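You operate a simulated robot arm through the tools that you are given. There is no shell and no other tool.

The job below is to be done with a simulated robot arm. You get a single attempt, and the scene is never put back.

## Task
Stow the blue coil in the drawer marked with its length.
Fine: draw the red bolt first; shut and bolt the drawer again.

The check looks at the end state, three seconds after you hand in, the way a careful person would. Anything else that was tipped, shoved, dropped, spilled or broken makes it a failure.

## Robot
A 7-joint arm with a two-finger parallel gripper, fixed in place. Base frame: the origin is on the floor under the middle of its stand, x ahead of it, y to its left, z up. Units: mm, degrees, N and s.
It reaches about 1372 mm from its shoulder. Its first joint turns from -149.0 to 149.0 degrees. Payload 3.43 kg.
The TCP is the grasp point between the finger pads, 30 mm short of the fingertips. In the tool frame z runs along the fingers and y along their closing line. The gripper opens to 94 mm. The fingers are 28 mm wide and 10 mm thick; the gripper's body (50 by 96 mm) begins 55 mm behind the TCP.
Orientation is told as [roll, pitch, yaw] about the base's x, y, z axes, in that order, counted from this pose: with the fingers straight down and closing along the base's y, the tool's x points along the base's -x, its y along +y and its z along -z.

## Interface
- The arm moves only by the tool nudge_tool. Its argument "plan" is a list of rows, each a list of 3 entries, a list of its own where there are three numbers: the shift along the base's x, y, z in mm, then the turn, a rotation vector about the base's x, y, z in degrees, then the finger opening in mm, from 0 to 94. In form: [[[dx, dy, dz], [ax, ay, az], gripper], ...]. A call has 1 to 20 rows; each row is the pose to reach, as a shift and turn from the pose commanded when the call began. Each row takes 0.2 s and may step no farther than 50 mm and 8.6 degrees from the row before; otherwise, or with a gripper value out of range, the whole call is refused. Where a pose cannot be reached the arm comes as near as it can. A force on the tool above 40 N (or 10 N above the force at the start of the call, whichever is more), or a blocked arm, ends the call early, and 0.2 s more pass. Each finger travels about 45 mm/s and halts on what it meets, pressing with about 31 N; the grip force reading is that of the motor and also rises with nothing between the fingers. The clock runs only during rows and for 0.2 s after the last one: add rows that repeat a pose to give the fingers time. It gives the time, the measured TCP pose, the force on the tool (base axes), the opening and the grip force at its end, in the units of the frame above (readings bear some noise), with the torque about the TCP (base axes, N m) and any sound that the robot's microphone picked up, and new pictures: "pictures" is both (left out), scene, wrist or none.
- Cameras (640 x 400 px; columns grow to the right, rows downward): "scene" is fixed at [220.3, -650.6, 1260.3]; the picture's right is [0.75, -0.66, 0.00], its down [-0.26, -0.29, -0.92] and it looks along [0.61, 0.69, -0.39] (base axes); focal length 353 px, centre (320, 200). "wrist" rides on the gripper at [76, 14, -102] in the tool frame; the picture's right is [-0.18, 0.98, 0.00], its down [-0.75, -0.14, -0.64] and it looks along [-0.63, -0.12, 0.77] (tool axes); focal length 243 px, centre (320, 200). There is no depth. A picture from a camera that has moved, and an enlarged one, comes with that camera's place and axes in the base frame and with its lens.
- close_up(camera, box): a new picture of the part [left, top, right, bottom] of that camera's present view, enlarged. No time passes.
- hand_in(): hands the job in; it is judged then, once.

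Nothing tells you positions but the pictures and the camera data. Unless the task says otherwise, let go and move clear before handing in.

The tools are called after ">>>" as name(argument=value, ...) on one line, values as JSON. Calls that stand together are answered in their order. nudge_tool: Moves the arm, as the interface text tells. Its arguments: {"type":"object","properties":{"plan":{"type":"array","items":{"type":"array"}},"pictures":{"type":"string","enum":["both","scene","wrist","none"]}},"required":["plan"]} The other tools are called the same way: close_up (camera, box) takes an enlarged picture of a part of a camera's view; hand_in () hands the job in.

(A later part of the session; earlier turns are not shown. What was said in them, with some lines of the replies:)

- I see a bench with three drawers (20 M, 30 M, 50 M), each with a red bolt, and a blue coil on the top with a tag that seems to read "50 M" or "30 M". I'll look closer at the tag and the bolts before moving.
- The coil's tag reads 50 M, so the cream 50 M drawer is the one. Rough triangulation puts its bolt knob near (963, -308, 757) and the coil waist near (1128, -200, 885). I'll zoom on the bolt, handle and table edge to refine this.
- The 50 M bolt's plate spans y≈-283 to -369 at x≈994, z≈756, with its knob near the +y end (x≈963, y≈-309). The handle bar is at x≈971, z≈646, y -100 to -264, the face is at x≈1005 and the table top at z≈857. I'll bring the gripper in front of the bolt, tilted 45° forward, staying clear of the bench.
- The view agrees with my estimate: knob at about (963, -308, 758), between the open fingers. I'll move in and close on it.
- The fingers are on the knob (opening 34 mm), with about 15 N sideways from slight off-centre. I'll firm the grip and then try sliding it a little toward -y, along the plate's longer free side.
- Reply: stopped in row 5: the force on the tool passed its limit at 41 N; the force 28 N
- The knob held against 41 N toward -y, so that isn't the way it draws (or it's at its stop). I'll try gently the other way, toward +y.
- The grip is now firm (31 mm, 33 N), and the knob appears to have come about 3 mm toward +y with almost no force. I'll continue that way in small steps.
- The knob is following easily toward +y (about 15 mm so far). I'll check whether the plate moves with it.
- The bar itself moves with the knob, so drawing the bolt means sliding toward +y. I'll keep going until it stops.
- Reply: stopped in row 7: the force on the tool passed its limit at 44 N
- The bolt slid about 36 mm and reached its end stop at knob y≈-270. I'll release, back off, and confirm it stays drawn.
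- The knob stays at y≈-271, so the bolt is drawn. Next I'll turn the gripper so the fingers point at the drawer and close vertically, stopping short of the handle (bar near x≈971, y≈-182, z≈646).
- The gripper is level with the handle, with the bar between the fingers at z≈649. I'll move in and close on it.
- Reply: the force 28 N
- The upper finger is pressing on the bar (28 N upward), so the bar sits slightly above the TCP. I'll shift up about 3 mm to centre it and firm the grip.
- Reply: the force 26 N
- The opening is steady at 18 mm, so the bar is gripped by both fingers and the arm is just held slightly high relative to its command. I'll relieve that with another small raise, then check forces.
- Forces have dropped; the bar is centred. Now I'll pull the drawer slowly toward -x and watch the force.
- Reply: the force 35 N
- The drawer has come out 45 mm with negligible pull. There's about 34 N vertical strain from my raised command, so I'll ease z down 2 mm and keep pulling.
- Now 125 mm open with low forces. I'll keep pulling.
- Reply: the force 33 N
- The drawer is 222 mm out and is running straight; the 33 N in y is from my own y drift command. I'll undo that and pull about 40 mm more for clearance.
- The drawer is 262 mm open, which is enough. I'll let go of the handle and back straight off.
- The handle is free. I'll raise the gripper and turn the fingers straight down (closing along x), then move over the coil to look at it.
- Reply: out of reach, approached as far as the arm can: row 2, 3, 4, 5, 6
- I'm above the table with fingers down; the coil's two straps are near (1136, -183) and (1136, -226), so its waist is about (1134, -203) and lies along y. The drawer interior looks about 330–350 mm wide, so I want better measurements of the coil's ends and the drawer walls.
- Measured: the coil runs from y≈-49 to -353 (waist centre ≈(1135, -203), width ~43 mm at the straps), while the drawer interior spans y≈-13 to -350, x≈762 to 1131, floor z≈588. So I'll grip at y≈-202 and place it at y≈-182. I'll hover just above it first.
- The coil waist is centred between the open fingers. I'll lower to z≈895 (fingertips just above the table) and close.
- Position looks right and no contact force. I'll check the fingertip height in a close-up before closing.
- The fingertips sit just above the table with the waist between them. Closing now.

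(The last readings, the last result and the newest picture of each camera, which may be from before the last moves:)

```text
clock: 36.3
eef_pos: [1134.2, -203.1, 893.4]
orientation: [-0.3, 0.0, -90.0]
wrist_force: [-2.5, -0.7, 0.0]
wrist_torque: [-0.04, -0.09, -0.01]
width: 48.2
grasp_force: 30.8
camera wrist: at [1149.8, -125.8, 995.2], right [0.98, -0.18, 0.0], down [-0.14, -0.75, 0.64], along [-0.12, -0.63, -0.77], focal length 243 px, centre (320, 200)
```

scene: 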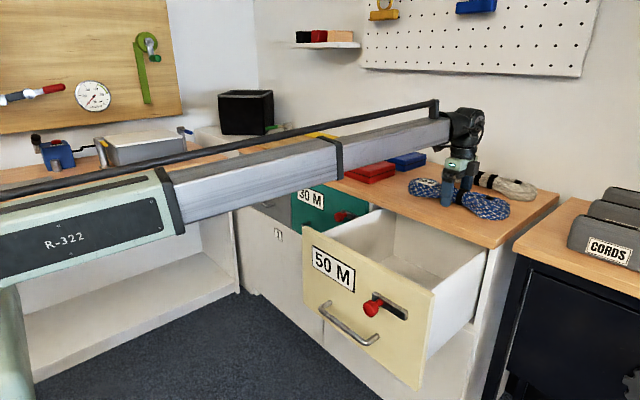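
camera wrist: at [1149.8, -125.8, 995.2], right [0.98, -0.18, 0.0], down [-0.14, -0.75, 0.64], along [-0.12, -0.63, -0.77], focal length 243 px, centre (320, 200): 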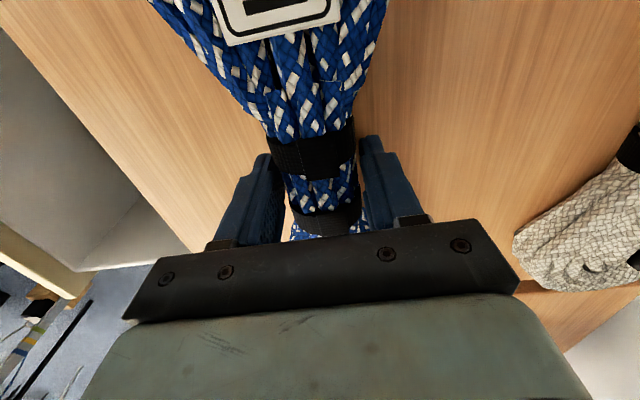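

Gripped at 48 mm with 31 N. I'll lift gently and check the hold.

>>> nudge_tool(plan=[[[0, 0, 6], [0, 0, 0], 26], [[0, 0, 15], [0, 0, 0], 26], [[0, 0, 28], [0, 0, 0], 26], [[0, 0, 45], [0, 0, 0], 26], [[0, 0, 60], [0, 0, 0], 26], [[0, 0, 75], [0, 0, 0], 26], [[0, 0, 75], [0, 0, 0], 26]], pictures="both")

```text
clock: 37.9
eef_pos: [1135.7, -202.6, 968.9]
orientation: [-0.3, 0.0, -90.0]
wrist_force: [0.0, 0.1, -5.8]
wrist_torque: [-0.04, 0.01, 0.01]
width: 48.2
grasp_force: 30.8
camera wrist: at [1149.7, -126.0, 1071.2], right [0.98, -0.18, 0.0], down [-0.14, -0.75, 0.64], along [-0.12, -0.63, -0.77], focal length 243 px, centre (320, 200)
```

scene: 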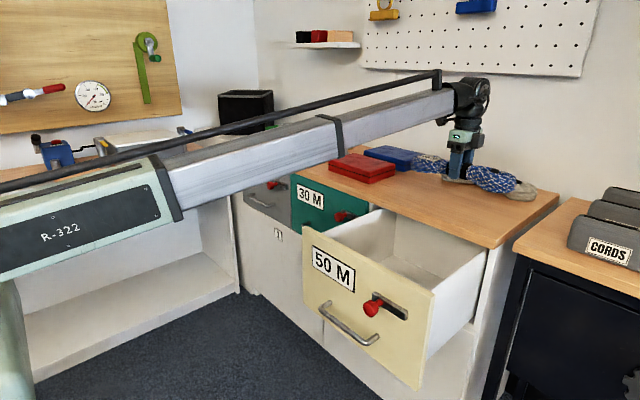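
wrist: 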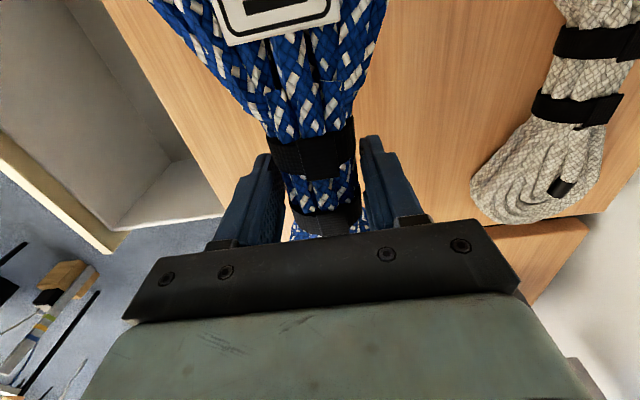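

The coil is held level (5.8 N weight, almost no torque), so it is well balanced. I'll carry it over the open drawer, centred at x≈880, y≈-183, keeping it high.

>>> nudge_tool(plan=[[[-20, 0, 0], [0, 0, 0], 26], [[-50, 2, 0], [0, 0, 0], 26], [[-85, 6, 0], [0, 0, 0], 26], [[-120, 10, 0], [0, 0, 0], 26], [[-155, 14, 0], [0, 0, 0], 26], [[-190, 18, 0], [0, 0, 0], 26], [[-220, 20, 0], [0, 0, 0], 26], [[-245, 20, 0], [0, 0, 0], 26], [[-255, 20, 0], [0, 0, 0], 26], [[-255, 20, 0], [0, 0, 0], 26]], pictures="both")

```text
clock: 40.1
eef_pos: [878.8, -181.7, 969.5]
orientation: [-0.3, 0.0, -90.1]
wrist_force: [0.0, 0.0, -6.1]
wrist_torque: [0.05, 0.02, 0.01]
width: 48.5
grasp_force: 30.8
camera wrist: at [894.1, -106.9, 1070.3], right [0.98, -0.18, 0.0], down [-0.14, -0.75, 0.64], along [-0.12, -0.63, -0.77], focal length 243 px, centre (320, 200)
```

scene: 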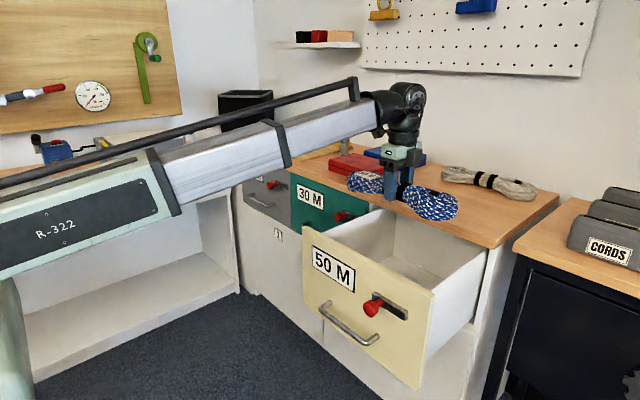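
wrist: 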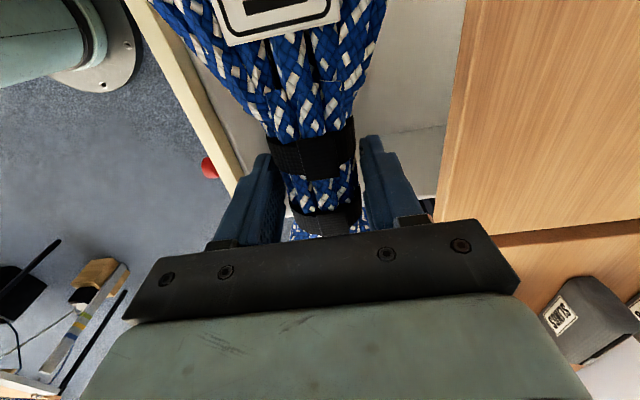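

The arm is a telescoping boom from a shoulder near z≈960, so when I lower the coil the boom will pass over the drawer front; I estimate TCP z≈655 is the safe minimum there. I'll lower to just above the drawer walls first and check alignment.

>>> nudge_tool(plan=[[[5, -1, -25], [0, 0, 0], 26], [[10, -1, -50], [0, 0, 0], 26], [[15, -1, -75], [0, 0, 0], 26], [[15, -1, -100], [0, 0, 0], 26], [[15, -1, -120], [0, 0, 0], 26], [[15, -1, -120], [0, 0, 0], 26]], pictures="both")

>>> close_up(camera="scene", box=[280, 120, 520, 270])

```text
clock: 41.5
eef_pos: [895.2, -184.4, 847.5]
orientation: [-0.2, 0.0, -90.0]
wrist_force: [0.6, 0.3, -7.0]
wrist_torque: [-0.02, 0.03, 0.0]
width: 48.5
grasp_force: 31.2
camera wrist: at [910.3, -107.9, 949.4], right [0.98, -0.18, 0.0], down [-0.14, -0.75, 0.64], along [-0.12, -0.63, -0.77], focal length 243 px, centre (320, 200)
```

scene: 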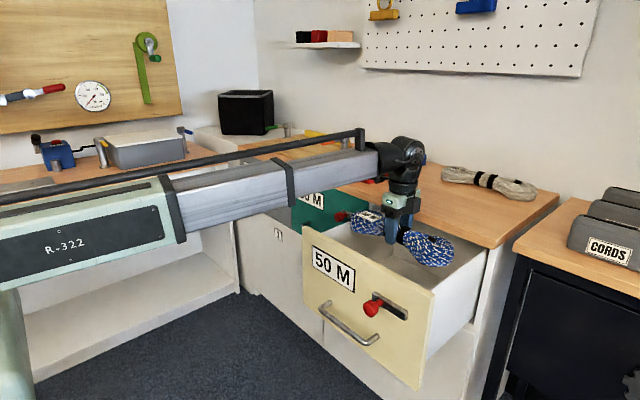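
wrist: 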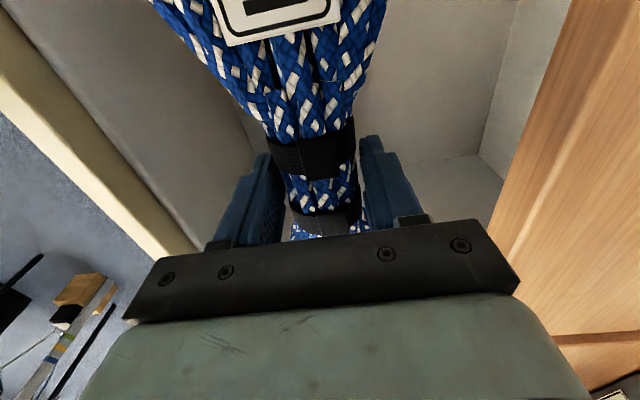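

```text
2.67 times, centred on (400, 195) of scene
camera zoom: at [220.3, -650.6, 1260.3], right [0.75, -0.66, 0.0], down [-0.26, -0.29, -0.92], along [0.61, 0.69, -0.39], focal length 942 px, centre (107, 213)
```

zoom: 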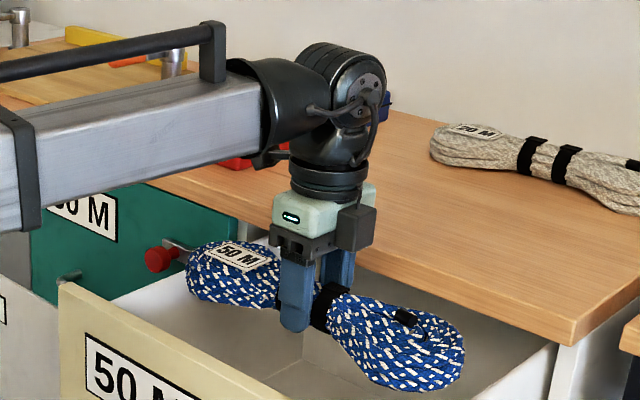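

The coil is lined up between the side walls (ends ≈ y -33 and -333 against walls at -13 and -350). I'll lower into the drawer in stages, watching the boom's clearance over the drawer front.

>>> nudge_tool(plan=[[[0, 2, -25], [0, 0, 0], 26], [[0, 2, -50], [0, 0, 0], 26], [[0, 2, -75], [0, 0, 0], 26], [[0, 2, -100], [0, 0, 0], 26], [[0, 2, -125], [0, 0, 0], 26], [[0, 2, -140], [0, 0, 0], 26], [[0, 2, -140], [0, 0, 0], 26]], pictures="both")

>>> close_up(camera="scene", box=[260, 150, 500, 300])

```text
clock: 43.1
eef_pos: [895.5, -181.9, 708.1]
orientation: [-0.3, 0.0, -90.0]
wrist_force: [-0.3, 0.5, -6.6]
wrist_torque: [0.04, 0.02, -0.04]
width: 48.5
grasp_force: 31.0
camera wrist: at [911.0, -104.8, 809.6], right [0.98, -0.18, 0.0], down [-0.14, -0.75, 0.64], along [-0.12, -0.63, -0.77], focal length 243 px, centre (320, 200)
```

scene: 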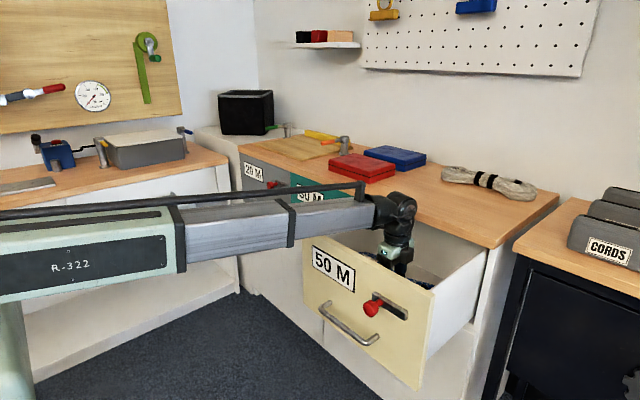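
wrist: 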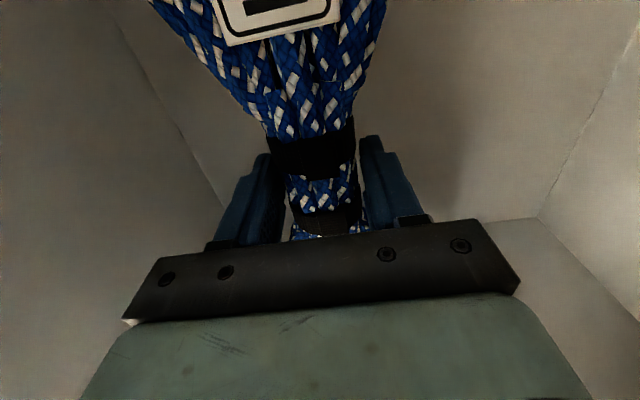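

```text
2.67 times, centred on (380, 225) of scene
camera zoom: at [220.3, -650.6, 1260.3], right [0.75, -0.66, 0.0], down [-0.26, -0.29, -0.92], along [0.61, 0.69, -0.39], focal length 942 px, centre (160, 133)
```

zoom: 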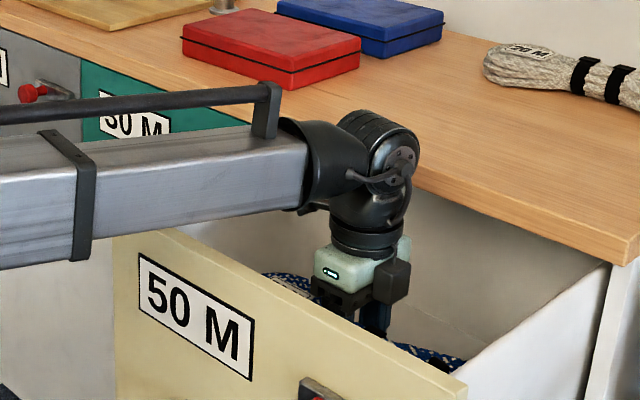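

At TCP z≈708 the boom's underside is roughly 40 mm above the drawer front, and the floor looks to be at z≈595. I'll lower another ~36 mm and check again.

>>> nudge_tool(plan=[[[0, 0, -10], [0, 0, 0], 26], [[0, 0, -20], [0, 0, 0], 26], [[0, 0, -30], [0, 0, 0], 26], [[0, 0, -36], [0, 0, 0], 26], [[0, 0, -36], [0, 0, 0], 26]], pictures="wrist")

>>> close_up(camera="scene", box=[290, 190, 410, 265])

```text
clock: 44.3
eef_pos: [895.8, -181.1, 672.6]
orientation: [-0.3, 0.0, -90.0]
wrist_force: [-0.3, -0.4, -6.1]
wrist_torque: [-0.01, 0.02, 0.02]
width: 48.4
grasp_force: 30.7
camera wrist: at [909.4, -105.3, 774.2], right [0.98, -0.18, 0.0], down [-0.14, -0.75, 0.64], along [-0.12, -0.63, -0.77], focal length 243 px, centre (320, 200)
```

wrist: 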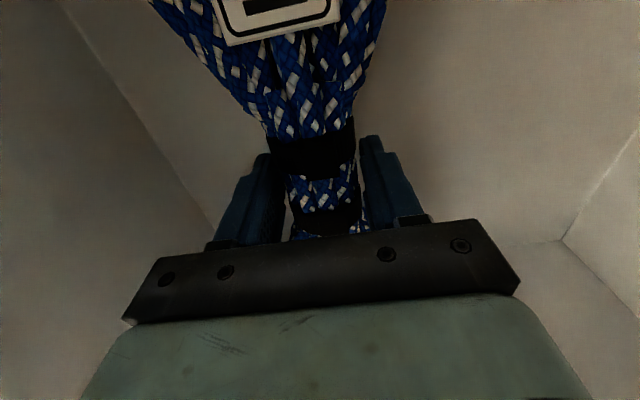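

```text
5.33 times, centred on (350, 228) of scene
camera zoom: at [220.3, -650.6, 1260.3], right [0.75, -0.66, 0.0], down [-0.26, -0.29, -0.92], along [0.61, 0.69, -0.39], focal length 1885 px, centre (160, 53)
```

zoom: 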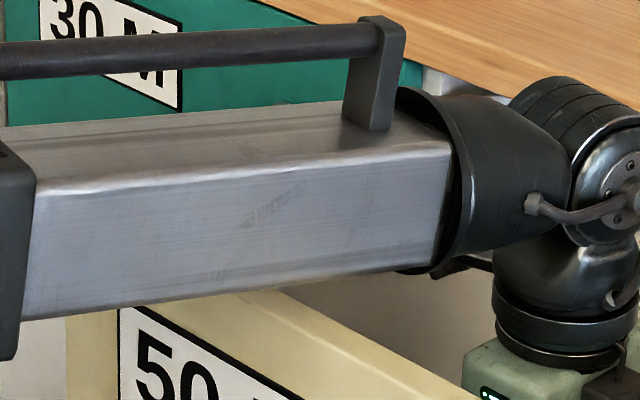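

Allowing for the boom's width, its underside is still about 33 mm above the drawer front. I'll lower another 20 mm, then look again.

>>> nudge_tool(plan=[[[0, 0, -7], [0, 0, 0], 26], [[0, 0, -14], [0, 0, 0], 26], [[0, 0, -20], [0, 0, 0], 26], [[0, 0, -20], [0, 0, 0], 26]], pictures="wrist")

>>> close_up(camera="scene", box=[290, 190, 410, 265])

```text
clock: 45.3
eef_pos: [894.9, -182.1, 652.8]
orientation: [-0.3, 0.0, -90.0]
wrist_force: [-0.7, -0.3, -6.1]
wrist_torque: [0.01, 0.02, 0.0]
width: 48.2
grasp_force: 31.0
camera wrist: at [909.5, -105.1, 753.8], right [0.98, -0.18, 0.0], down [-0.14, -0.75, 0.64], along [-0.12, -0.63, -0.77], focal length 243 px, centre (320, 200)
```

wrist: 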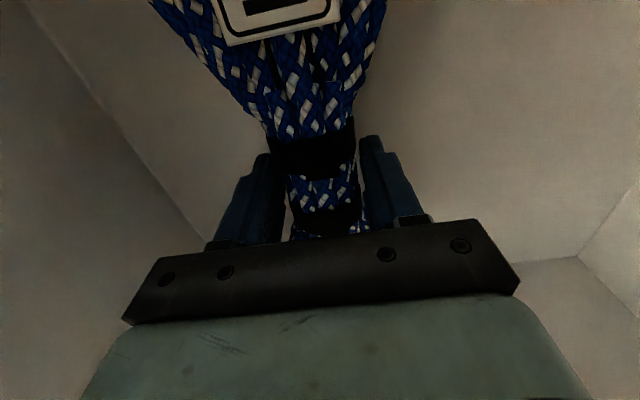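

```text
5.33 times, centred on (350, 228) of scene
camera zoom: at [220.3, -650.6, 1260.3], right [0.75, -0.66, 0.0], down [-0.26, -0.29, -0.92], along [0.61, 0.69, -0.39], focal length 1885 px, centre (160, 53)
```

zoom: 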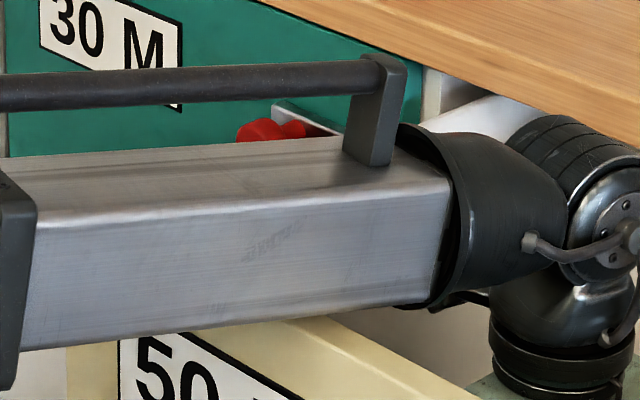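

The boom has about 18 mm left over the drawer front, and the coil should be 15–20 mm from the floor. I'll lower 8 mm more and then open the fingers gently.

>>> nudge_tool(plan=[[[0, 0, -4], [0, 0, 0], 26], [[0, 0, -8], [0, 0, 0], 26], [[0, 0, -8], [0, 0, 0], 26]], pictures="none")

>>> close_up(camera="scene", box=[290, 190, 410, 265])

```text
clock: 46.1
eef_pos: [894.8, -181.0, 644.5]
orientation: [-0.3, 0.0, -90.1]
wrist_force: [0.0, 0.1, -6.0]
wrist_torque: [-0.02, -0.01, 0.04]
width: 48.0
grasp_force: 31.0
```

```text
5.33 times, centred on (350, 228) of scene
camera zoom: at [220.3, -650.6, 1260.3], right [0.75, -0.66, 0.0], down [-0.26, -0.29, -0.92], along [0.61, 0.69, -0.39], focal length 1885 px, centre (160, 53)
```

zoom: 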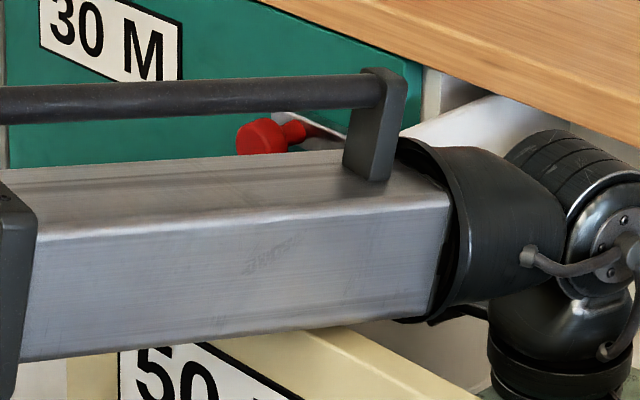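

There's still a gap over the drawer front and no contact forces. I'll open the fingers to release the coil.

>>> nudge_tool(plan=[[[0, 0, 0], [0, 0, 0], 50], [[0, 0, 0], [0, 0, 0], 62], [[0, 0, 0], [0, 0, 0], 78], [[0, 0, 0], [0, 0, 0], 90], [[0, 0, 0], [0, 0, 0], 90]], pictures="both")

```text
clock: 47.3
eef_pos: [895.1, -180.6, 644.2]
orientation: [-0.3, 0.0, -89.9]
wrist_force: [-0.8, -0.3, 0.4]
wrist_torque: [0.0, 0.03, -0.01]
width: 90.0
grasp_force: 0.1
camera wrist: at [909.5, -104.7, 746.1], right [0.98, -0.18, 0.0], down [-0.14, -0.75, 0.64], along [-0.12, -0.63, -0.77], focal length 243 px, centre (320, 200)
```

scene: 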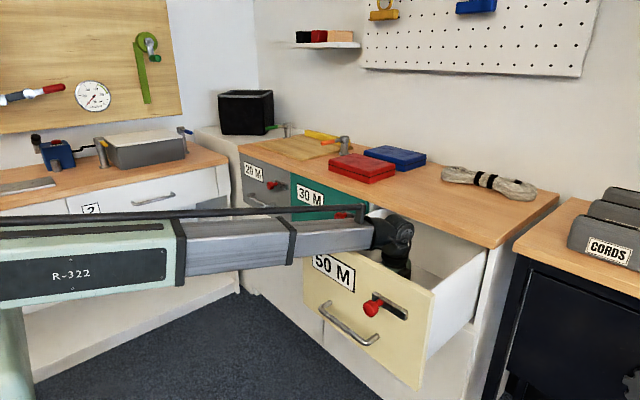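
wrist: 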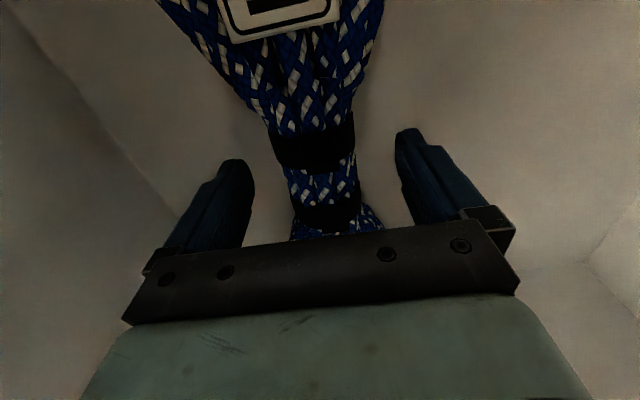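

The coil is resting on the drawer floor. I'll raise the gripper straight up and check.

>>> nudge_tool(plan=[[[0, 0, 10], [0, 0, 0], 90], [[0, 0, 30], [0, 0, 0], 90], [[0, 0, 60], [0, 0, 0], 90], [[0, 0, 100], [0, 0, 0], 90], [[0, 0, 140], [0, 0, 0], 90], [[0, 0, 180], [0, 0, 0], 90], [[0, 0, 220], [0, 0, 0], 90], [[0, 0, 260], [0, 0, 0], 90], [[0, 0, 300], [0, 0, 0], 90], [[0, 0, 330], [0, 0, 0], 90], [[0, 0, 330], [0, 0, 0], 90]], pictures="both")

>>> close_up(camera="scene", box=[295, 200, 505, 331])

```text
clock: 49.7
eef_pos: [893.9, -179.7, 974.6]
orientation: [-0.3, 0.1, -90.0]
wrist_force: [-0.4, 0.3, -0.1]
wrist_torque: [0.01, 0.04, 0.01]
width: 90.1
grasp_force: 0.0
camera wrist: at [908.6, -104.8, 1076.4], right [0.98, -0.18, 0.0], down [-0.14, -0.75, 0.64], along [-0.12, -0.63, -0.77], focal length 243 px, centre (320, 200)
```

scene: 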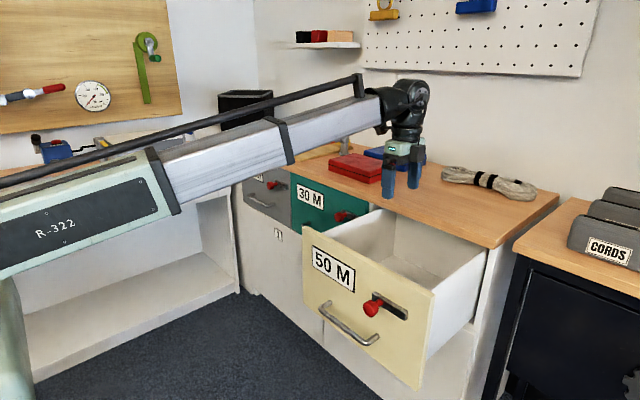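
wrist: 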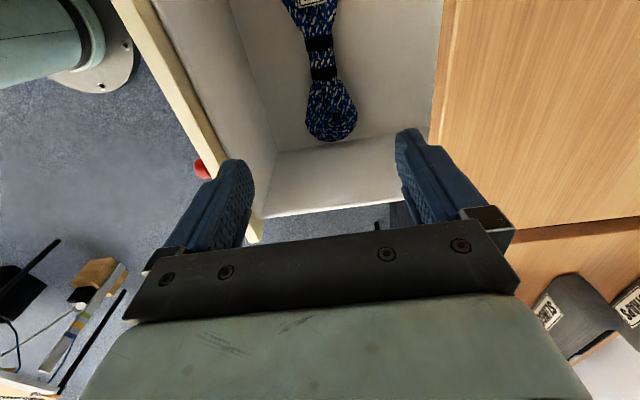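

```text
3.05 times, centred on (400, 266) of scene
camera zoom: at [220.3, -650.6, 1260.3], right [0.75, -0.66, 0.0], down [-0.26, -0.29, -0.92], along [0.61, 0.69, -0.39], focal length 1077 px, centre (76, 0)
```

zoom: 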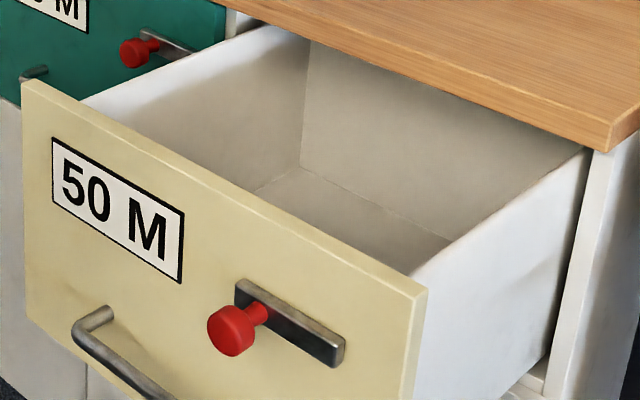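

The coil lies flat in the drawer, clear of the walls. Next I'll bring the gripper back around in front of the drawer, turning the fingers forward again, to a point just short of the handle (bar now near x≈709, z≈652).

>>> nudge_tool(plan=[[[-40, 0, 10], [0, -7, 0], 60], [[-80, 0, 20], [0, -14, 0], 50], [[-120, 0, 20], [0, -21, 0], 40], [[-160, 0, 20], [0, -28, 0], 40], [[-200, 0, 20], [0, -35, 0], 40], [[-225, 0, 0], [0, -42, 0], 40], [[-225, 0, -40], [0, -45, 0], 40], [[-225, 0, -85], [0, -45, 0], 40], [[-225, 0, -130], [0, -45, 0], 40], [[-225, 0, -175], [0, -45, 0], 40], [[-230, 0, -215], [0, -45, 0], 40], [[-240, 0, -250], [0, -50, 0], 40], [[-245, 0, -280], [0, -58, 0], 40], [[-245, 0, -300], [0, -66, 0], 45], [[-245, -1, -312], [0, -74, 0], 55], [[-245, -2, -320], [0, -82, 0], 60], [[-245, -2, -322], [0, -90, 0], 60], [[-245, -2, -322], [0, -90, 0], 60]], pictures="both")

```text
clock: 53.5
eef_pos: [649.5, -183.0, 652.6]
orientation: [89.8, 0.1, -90.1]
wrist_force: [-0.2, -0.3, -0.1]
wrist_torque: [0.0, 0.02, -0.03]
width: 59.8
grasp_force: 0.0
camera wrist: at [547.0, -106.9, 666.3], right [0.0, -0.18, 0.98], down [-0.64, -0.75, -0.14], along [0.77, -0.63, -0.12], focal length 243 px, centre (320, 200)
```

scene: 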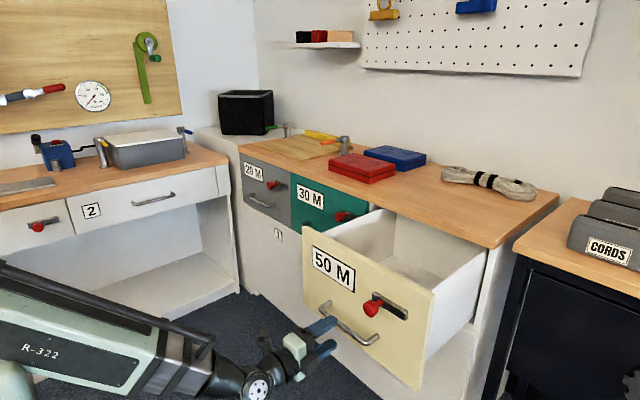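
wrist: 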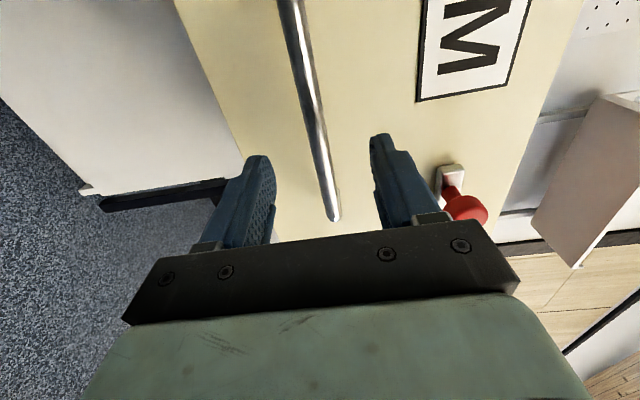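

The gripper is lined up with the handle again. I'll move in 50 mm and grip it.

>>> nudge_tool(plan=[[[20, 0, 0], [0, 0, 0], 60], [[40, 0, 0], [0, 0, 0], 60], [[50, 0, 0], [0, 0, 0], 60], [[50, 0, 0], [0, 0, 0], 45], [[50, 0, 0], [0, 0, 0], 30], [[50, 0, 0], [0, 0, 0], 15], [[50, 0, 0], [0, 0, 0], 5], [[50, 0, 0], [0, 0, 0], 5]], pictures="none")

```text
clock: 55.3
eef_pos: [700.1, -183.0, 651.7]
orientation: [89.6, 0.0, -90.0]
wrist_force: [-0.8, 3.1, -13.8]
wrist_torque: [0.03, 0.05, -0.25]
width: 18.3
grasp_force: 44.8
```

Gripped (18.3 mm). I'll ease z by 1 mm and push the drawer in steadily.

>>> nudge_tool(plan=[[[0, 0, -1], [0, 0, 0], 5], [[5, 0, -1], [0, 0, 0], 5], [[12, 0, -1], [0, 0, 0], 5], [[22, 0, -1], [0, 0, 0], 5], [[33, 0, -1], [0, 0, 0], 5], [[44, 0, -1], [0, 0, 0], 5], [[55, 0, -1], [0, 0, 0], 5], [[66, 0, -1], [0, 0, 0], 5], [[77, 0, -1], [0, 0, 0], 5], [[88, 0, -1], [0, 0, 0], 5], [[99, 0, -1], [0, 0, 0], 5], [[110, 0, -1], [0, 0, 0], 5], [[120, 0, -1], [0, 0, 0], 5], [[125, 0, -1], [0, 0, 0], 5]], pictures="scene")

```text
clock: 58.3
eef_pos: [824.6, -183.4, 653.0]
orientation: [89.8, 0.2, -90.1]
wrist_force: [-1.2, -32.3, 7.9]
wrist_torque: [-0.11, -0.02, -0.09]
width: 18.3
grasp_force: 45.1
```

scene: 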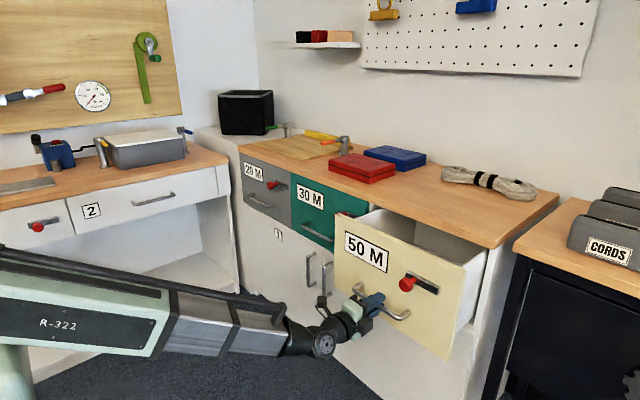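

Halfway in. There's a 32 N sideways strain, so I'll shift the command 2 mm toward -y and keep pushing.

>>> nudge_tool(plan=[[[0, -1, 0], [0, 0, 0], 5], [[3, -2, 0], [0, 0, 0], 5], [[10, -2, 0], [0, 0, 0], 5], [[20, -2, 0], [0, 0, 0], 5], [[30, -2, 0], [0, 0, 0], 5], [[40, -2, 0], [0, 0, 0], 5], [[50, -2, 0], [0, 0, 0], 5], [[60, -2, 0], [0, 0, 0], 5], [[70, -2, 0], [0, 0, 0], 5], [[80, -2, 0], [0, 0, 0], 5], [[90, -2, 0], [0, 0, 0], 5], [[100, -2, 0], [0, 0, 0], 5], [[108, -2, 0], [0, 0, 0], 5], [[112, -2, 0], [0, 0, 0], 5]], pictures="none")

```text
clock: 61.3
eef_pos: [937.0, -183.6, 652.1]
orientation: [89.7, -0.1, -89.9]
wrist_force: [-0.2, 27.1, -5.7]
wrist_torque: [0.15, 0.0, -0.46]
width: 18.3
grasp_force: 45.0
```

Nearly closed (about 24 mm left). I'll ease y by 1 mm and push slowly until it seats.

>>> nudge_tool(plan=[[[0, 0.6, 0], [0, 0, 0], 5], [[4, 1.1, 0], [0, 0, 0], 5], [[9, 1.1, 0], [0, 0, 0], 5], [[14, 1.1, 0], [0, 0, 0], 5], [[18, 1.1, 0], [0, 0, 0], 5], [[21, 1.1, 0], [0, 0, 0], 5], [[23, 1.1, 0], [0, 0, 0], 5], [[24, 1.1, 0], [0, 0, 0], 5], [[25, 1.1, 0], [0, 0, 0], 5], [[26, 1.1, 0], [0, 0, 0], 5]], pictures="both")

```text
clock: 63.5
eef_pos: [962.4, -184.1, 651.3]
orientation: [89.7, 0.0, -90.1]
wrist_force: [-1.7, 17.0, -11.6]
wrist_torque: [0.03, -0.02, 0.96]
width: 18.2
grasp_force: 45.0
camera wrist: at [860.1, -107.7, 665.7], right [0.01, -0.18, 0.98], down [-0.64, -0.75, -0.14], along [0.77, -0.63, -0.12], focal length 243 px, centre (320, 200)
```

scene: 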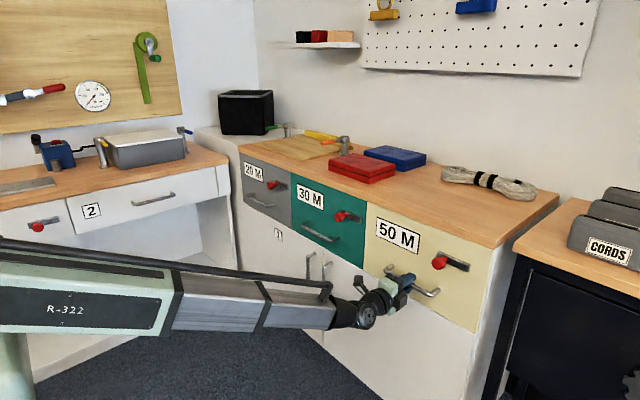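
wrist: 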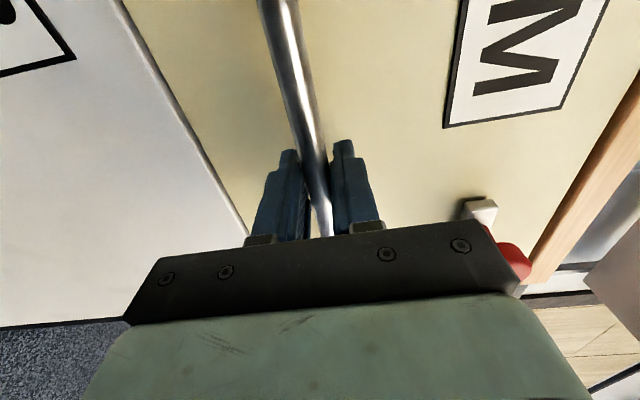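

It's at the original closed position to within a millimetre. I'll press a few mm further to be sure it's seated.

>>> nudge_tool(plan=[[[1, 0.7, -0.5], [0, 0, 0], 5], [[2, 0.7, -0.5], [0, 0, 0], 5], [[3, 0.7, -0.5], [0, 0, 0], 5], [[4, 0.7, -0.5], [0, 0, 0], 5], [[4, 0.7, -0.5], [0, 0, 0], 5]], pictures="none")

```text
clock: 64.7
eef_pos: [967.3, -185.2, 652.0]
orientation: [89.8, 0.1, -90.2]
wrist_force: [-8.5, -4.5, -3.1]
wrist_torque: [-0.09, 0.02, -0.41]
width: 18.2
grasp_force: 45.0
```

The gripper advanced about 5 mm with little force, so either the drawer went in slightly further or the grip slid. I'll look before doing more.

>>> close_up(camera="scene", box=[360, 200, 520, 300])

>>> close_up(camera="scene", box=[440, 230, 520, 280])

>>> close_up(camera="wrist", box=[220, 100, 420, 240])

>>> close_up(camera="scene", box=[340, 180, 400, 218])

```text
4.00 times, centred on (440, 250) of scene
camera zoom: at [220.3, -650.6, 1260.3], right [0.75, -0.66, 0.0], down [-0.26, -0.29, -0.92], along [0.61, 0.69, -0.39], focal length 1414 px, centre (-160, 0)
```

zoom: 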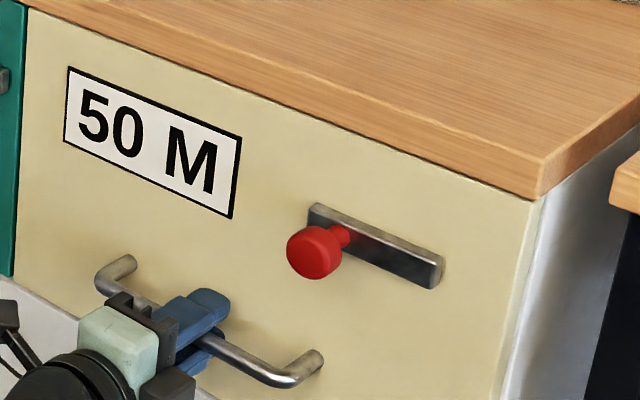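

```text
8.00 times, centred on (480, 255) of scene
camera zoom: at [220.3, -650.6, 1260.3], right [0.75, -0.66, 0.0], down [-0.26, -0.29, -0.92], along [0.61, 0.69, -0.39], focal length 2827 px, centre (-960, -240)
```

zoom: 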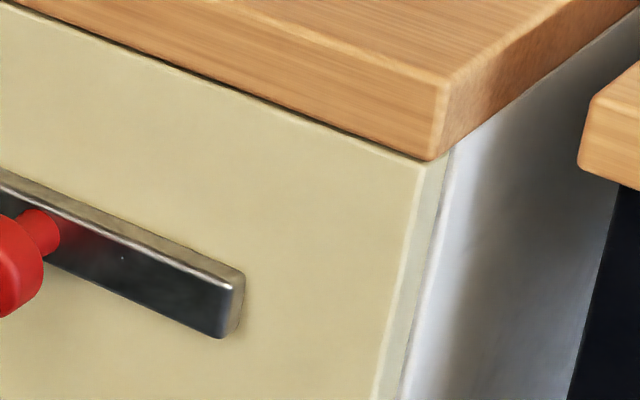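

```text
2.86 times, centred on (320, 170) of wrist
camera zoom: at [864.7, -108.7, 665.7], right [0.0, -0.18, 0.98], down [-0.64, -0.75, -0.14], along [0.76, -0.63, -0.12], focal length 693 px, centre (320, 286)
```

zoom: 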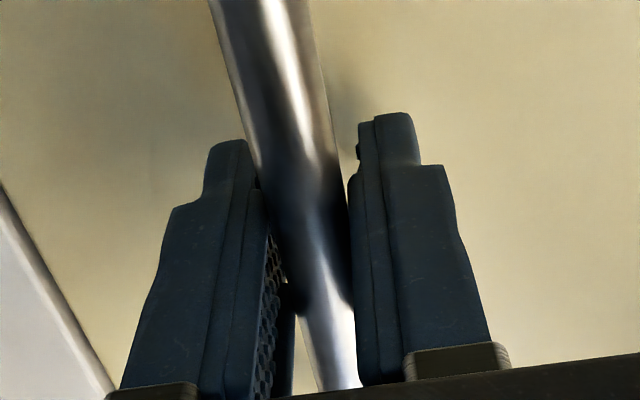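

```text
10.53 times, centred on (370, 199) of scene
camera zoom: at [220.3, -650.6, 1260.3], right [0.75, -0.66, 0.0], down [-0.26, -0.29, -0.92], along [0.61, 0.69, -0.39], focal length 3720 px, centre (-206, 210)
```

zoom: 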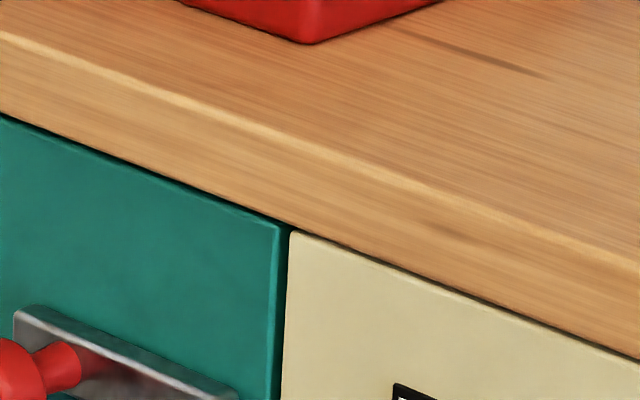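

The label and handle pixels match the original closed picture exactly, so the drawer is fully shut and the grip just slid on the bar. I'll release the handle and back off.

>>> nudge_tool(plan=[[[0, 0, 0], [0, 0, 0], 25], [[0, 0, 0], [0, 0, 0], 45], [[0, 0, 0], [0, 0, 0], 60], [[0, 0, 0], [0, 0, 0], 60], [[-20, 0, 0], [0, 0, 0], 60], [[-50, 0, 0], [0, 0, 0], 60], [[-90, 0, 0], [0, 0, 0], 60], [[-130, 0, 0], [0, 0, 0], 60]], pictures="scene")

>>> close_up(camera="scene", box=[360, 200, 520, 300])

```text
clock: 66.5
eef_pos: [834.9, -184.7, 651.0]
orientation: [89.7, 0.0, -90.0]
wrist_force: [0.3, -0.6, 0.5]
wrist_torque: [-0.01, -0.01, 0.01]
width: 59.6
grasp_force: 0.1
```

scene: 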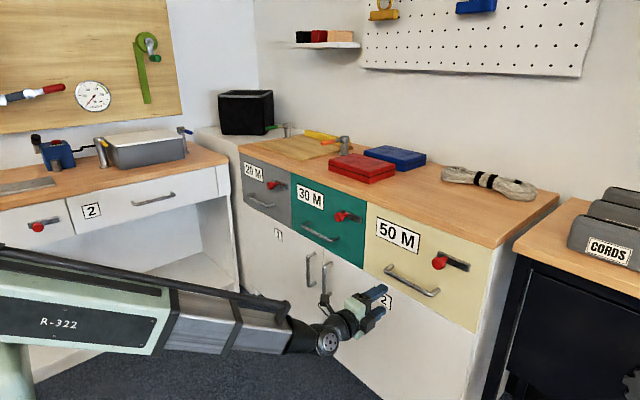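

```text
4.00 times, centred on (440, 250) of scene
camera zoom: at [220.3, -650.6, 1260.3], right [0.75, -0.66, 0.0], down [-0.26, -0.29, -0.92], along [0.61, 0.69, -0.39], focal length 1414 px, centre (-160, 0)
```

zoom: 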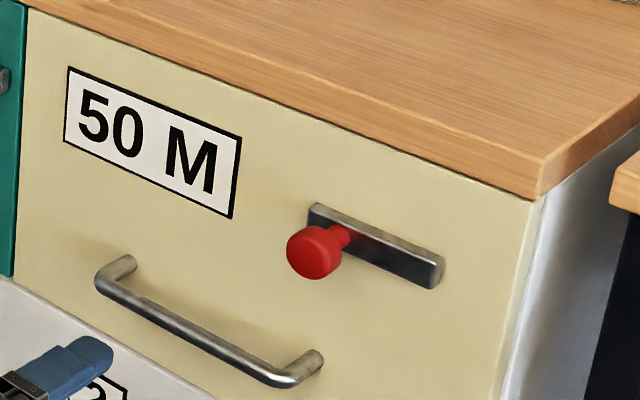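

The drawer stays shut. Now I'll turn back to the bolt orientation (45° forward tilt, closing along y) in front of the knob at y≈-271.

>>> nudge_tool(plan=[[[-5, -7, 13], [-7.08, 2.93, 2.93], 60], [[-10, -14, 27], [-14.16, 5.86, 5.86], 60], [[-13, -21, 41], [-21.23, 8.8, 8.8], 60], [[-13, -28, 54], [-28.31, 11.73, 11.73], 60], [[-13, -35, 68], [-35.39, 14.66, 14.66], 60], [[-13, -43, 82], [-42.47, 17.59, 17.59], 60], [[-13, -50, 95], [-49.54, 20.52, 20.52], 70], [[-10, -57, 109], [-56.62, 23.45, 23.45], 80], [[-5, -64, 122], [-63.7, 26.39, 26.39], 94], [[0, -71, 136], [-70.78, 29.32, 29.32], 94], [[5, -78, 150], [-77.85, 32.25, 32.25], 94], [[7, -86, 158], [-84.93, 35.18, 35.18], 94], [[7, -86, 158], [-84.93, 35.18, 35.18], 94]], pictures="both")

```text
clock: 69.3
eef_pos: [844.2, -268.9, 809.9]
orientation: [-0.4, -44.9, 0.1]
wrist_force: [0.1, -0.2, 0.2]
wrist_torque: [0.01, -0.01, 0.02]
width: 94.3
grasp_force: 0.1
camera wrist: at [718.1, -254.3, 827.6], right [0.13, 0.98, 0.12], down [0.08, -0.14, 0.99], along [0.99, -0.12, -0.1], focal length 243 px, centre (320, 200)
```

scene: 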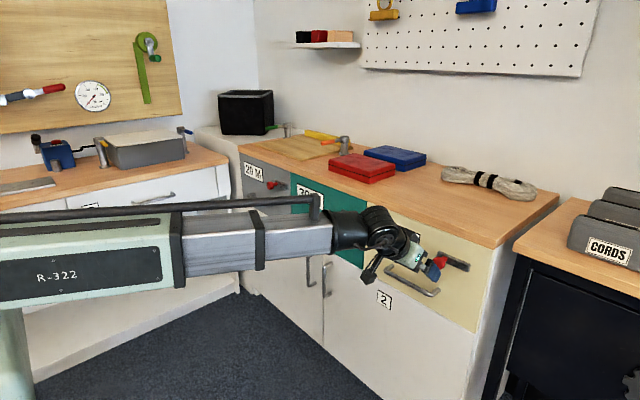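
wrist: 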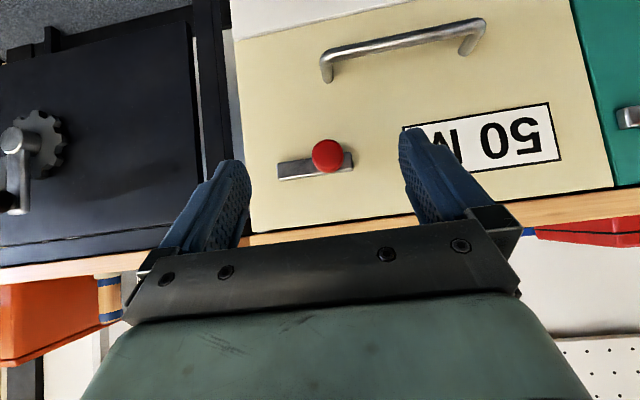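

The view matches the one right after drawing the bolt. I'll move in to the same grip point (952, -270, 764) and close on the knob.

>>> nudge_tool(plan=[[[35, -1, 0], [0, 0, 0], 94], [[60, -1, -12], [0, 0, 0], 94], [[85, -1, -30], [0, 0, 0], 94], [[108, -1, -45.5], [0, 0, 0], 94], [[108, -1, -45.5], [0, 0, 0], 75], [[108, -1, -45.5], [0, 0, 0], 55], [[108, -1, -45.5], [0, 0, 0], 40], [[108, -1, -45.5], [0, 0, 0], 30], [[108, -1, -45.5], [0, 0, 0], 24], [[108, -1, -45.5], [0, 0, 0], 22]], pictures="wrist")

```text
clock: 71.5
eef_pos: [952.6, -270.8, 763.7]
orientation: [-0.3, -45.0, 0.0]
wrist_force: [1.2, 0.9, 0.1]
wrist_torque: [0.01, 0.08, 0.04]
width: 31.6
grasp_force: 44.7
camera wrist: at [825.9, -256.1, 780.6], right [0.13, 0.98, 0.13], down [0.08, -0.14, 0.99], along [0.99, -0.12, -0.1], focal length 243 px, centre (320, 200)
```

wrist: 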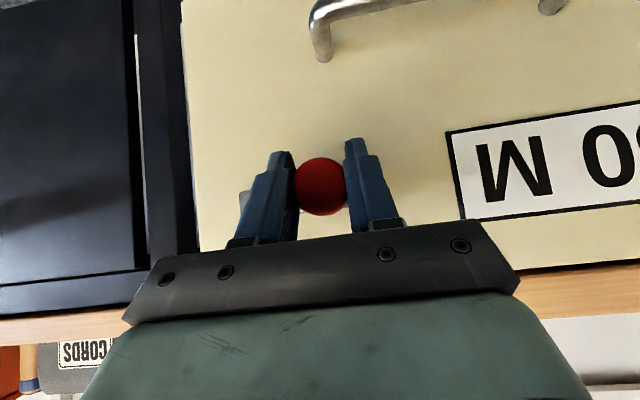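

The knob is firmly gripped. I'll slide it back toward -y until it reaches its bolted end stop near y≈-307.

>>> nudge_tool(plan=[[[0, -4, 0], [0, 0, 0], 22], [[0, -8, 0], [0, 0, 0], 22], [[0, -12, 0], [0, 0, 0], 22], [[0, -16, 0], [0, 0, 0], 22], [[0, -20, 0], [0, 0, 0], 22], [[0, -24, 0], [0, 0, 0], 22], [[0, -28, 0], [0, 0, 0], 22], [[0, -31, 0], [0, 0, 0], 22], [[0, -34, 0], [0, 0, 0], 22], [[0, -36, 0], [0, 0, 0], 22], [[0, -38, 0], [0, 0, 0], 22], [[0, -40, 0], [0, 0, 0], 22]], pictures="both")

```text
clock: 74.3
eef_pos: [951.9, -305.8, 763.3]
orientation: [0.2, -44.8, 0.1]
wrist_force: [1.0, 8.5, 1.6]
wrist_torque: [-0.02, -0.14, 0.17]
width: 31.0
grasp_force: 44.7
stopped in row 12: the force on the tool passed its limit at 42 N (the readings are from after the stop); the commanded pose is now the measured one
camera wrist: at [825.2, -291.6, 781.3], right [0.13, 0.98, 0.13], down [0.08, -0.14, 0.99], along [0.99, -0.11, -0.1], focal length 243 px, centre (320, 200)
```

scene: 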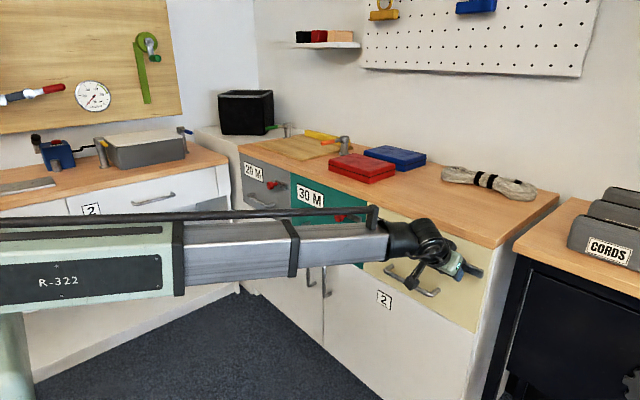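
wrist: 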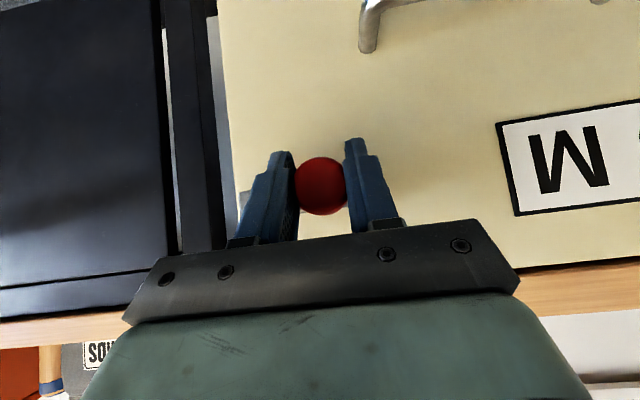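

It stopped hard at y≈-306, its original bolted position. I'll release, back off, and compare with the starting picture.

>>> nudge_tool(plan=[[[0, 0, 0], [0, 0, 0], 45], [[0, 0, 0], [0, 0, 0], 70], [[0, 0, 0], [0, 0, 0], 94], [[0, 0, 0], [0, 0, 0], 94], [[-30, 0, 20], [0, 0, 0], 94], [[-70, 0, 45], [0, 0, 0], 94], [[-110, 0, 60], [0, 0, 0], 94], [[-150, 20, 80], [0, 0, 0], 94], [[-190, 50, 90], [0, 0, 0], 94], [[-210, 90, 110], [0, 0, 0], 94], [[-220, 130, 130], [0, 0, 0], 94], [[-220, 170, 150], [0, 0, 0], 94]], pictures="both")

>>> close_up(camera="scene", box=[420, 240, 500, 290])

>>> close_up(camera="scene", box=[360, 200, 520, 300])

```text
refused: row 9 steps farther than a row can; nothing moved
```

```text
8.00 times, centred on (460, 265) of scene
camera zoom: at [220.3, -650.6, 1260.3], right [0.75, -0.66, 0.0], down [-0.26, -0.29, -0.92], along [0.61, 0.69, -0.39], focal length 2827 px, centre (-800, -320)
```

zoom: 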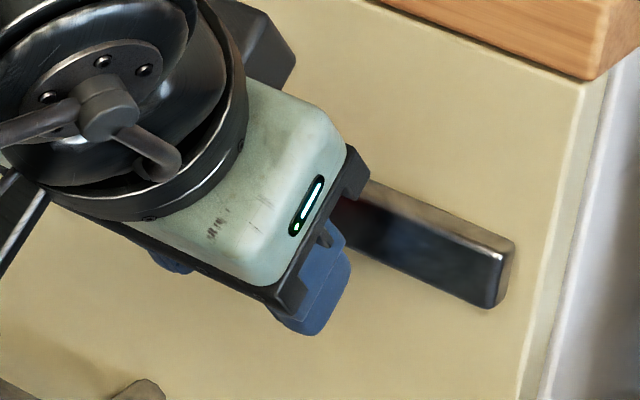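

```text
4.00 times, centred on (440, 250) of scene
camera zoom: at [220.3, -650.6, 1260.3], right [0.75, -0.66, 0.0], down [-0.26, -0.29, -0.92], along [0.61, 0.69, -0.39], focal length 1414 px, centre (-160, 0)
```

zoom: 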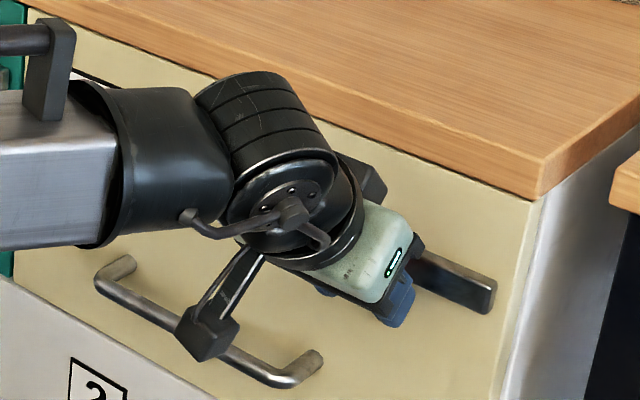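

The bar's end is back at its original pixel position (515, 260), so it's bolted. The retreat was refused only for step size, so I'll redo it in shorter steps.

>>> nudge_tool(plan=[[[0, 0, 0], [0, 0, 0], 45], [[0, 0, 0], [0, 0, 0], 70], [[0, 0, 0], [0, 0, 0], 94], [[0, 0, 0], [0, 0, 0], 94], [[-25, 0, 15], [0, 0, 0], 94], [[-55, 0, 35], [0, 0, 0], 94], [[-90, 0, 55], [0, 0, 0], 94], [[-125, 0, 75], [0, 0, 0], 94], [[-155, 20, 95], [0, 0, 0], 94], [[-175, 50, 115], [0, 0, 0], 94], [[-185, 85, 135], [0, 0, 0], 94], [[-190, 120, 155], [0, 0, 0], 94], [[-195, 155, 175], [0, 0, 0], 94], [[-200, 190, 195], [0, 0, 0], 94], [[-200, 225, 215], [0, 0, 0], 94], [[-200, 260, 235], [0, 0, 0], 94], [[-200, 260, 235], [0, 0, 0], 94]], pictures="both")

>>> close_up(camera="scene", box=[420, 240, 500, 290])

>>> close_up(camera="scene", box=[360, 200, 520, 300])

```text
clock: 77.9
eef_pos: [752.4, -44.6, 999.3]
orientation: [0.1, -44.8, 0.0]
wrist_force: [-0.5, 0.8, -0.1]
wrist_torque: [-0.04, 0.02, 0.02]
width: 94.2
grasp_force: 0.1
camera wrist: at [626.1, -31.1, 1017.2], right [0.13, 0.98, 0.13], down [0.08, -0.14, 0.99], along [0.99, -0.12, -0.1], focal length 243 px, centre (320, 200)
```

scene: 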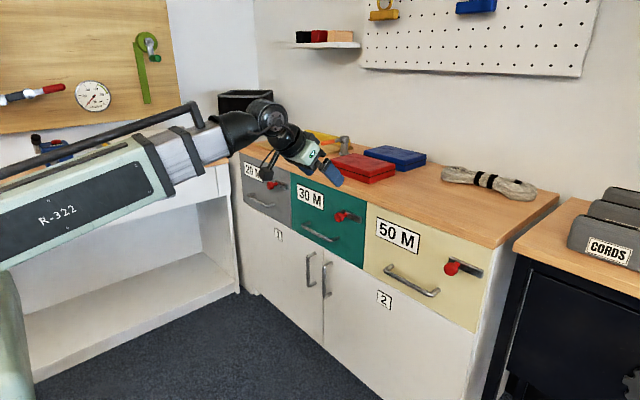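
wrist: 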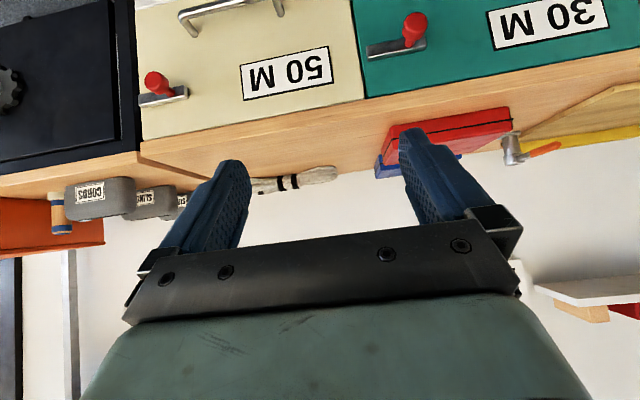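

```text
8.00 times, centred on (460, 265) of scene
camera zoom: at [220.3, -650.6, 1260.3], right [0.75, -0.66, 0.0], down [-0.26, -0.29, -0.92], along [0.61, 0.69, -0.39], focal length 2827 px, centre (-800, -320)
```

zoom: 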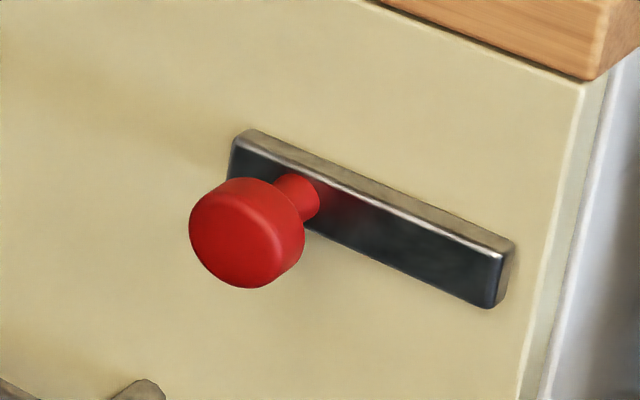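

```text
4.00 times, centred on (440, 250) of scene
camera zoom: at [220.3, -650.6, 1260.3], right [0.75, -0.66, 0.0], down [-0.26, -0.29, -0.92], along [0.61, 0.69, -0.39], focal length 1414 px, centre (-160, 0)
```

zoom: 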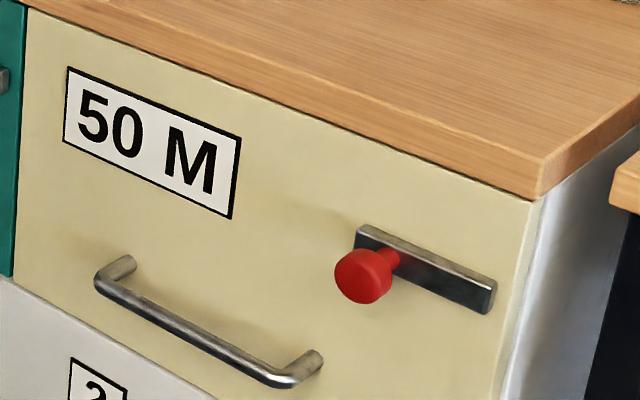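

The drawer is shut and its bolt is back at its original position, pixel for pixel. The coil is inside, and the boxes, grey coil and other drawers look undisturbed. The gripper is open and clear, so I'm handing in.

>>> hand_in()

```text
The job is handed in.
```

The blue coil, tagged 50 M, is in the 50 M drawer, and the drawer is shut and bolted again. I have handed the job in but have no verdict from the check yet.

- **Bolt:** the knob slides toward the robot's left to draw it, about 36 mm. I slid it back until it stopped hard, and the final close-up matches the starting picture.
- **Coil:** I released it about 10–15 mm above the drawer floor, because the arm would otherwise have hit the drawer front. It settled flat and clear of the walls.
- **Surroundings:** the grey coil, the red and blue boxes, and the other two drawers look undisturbed. The gripper is open and clear of the bench.
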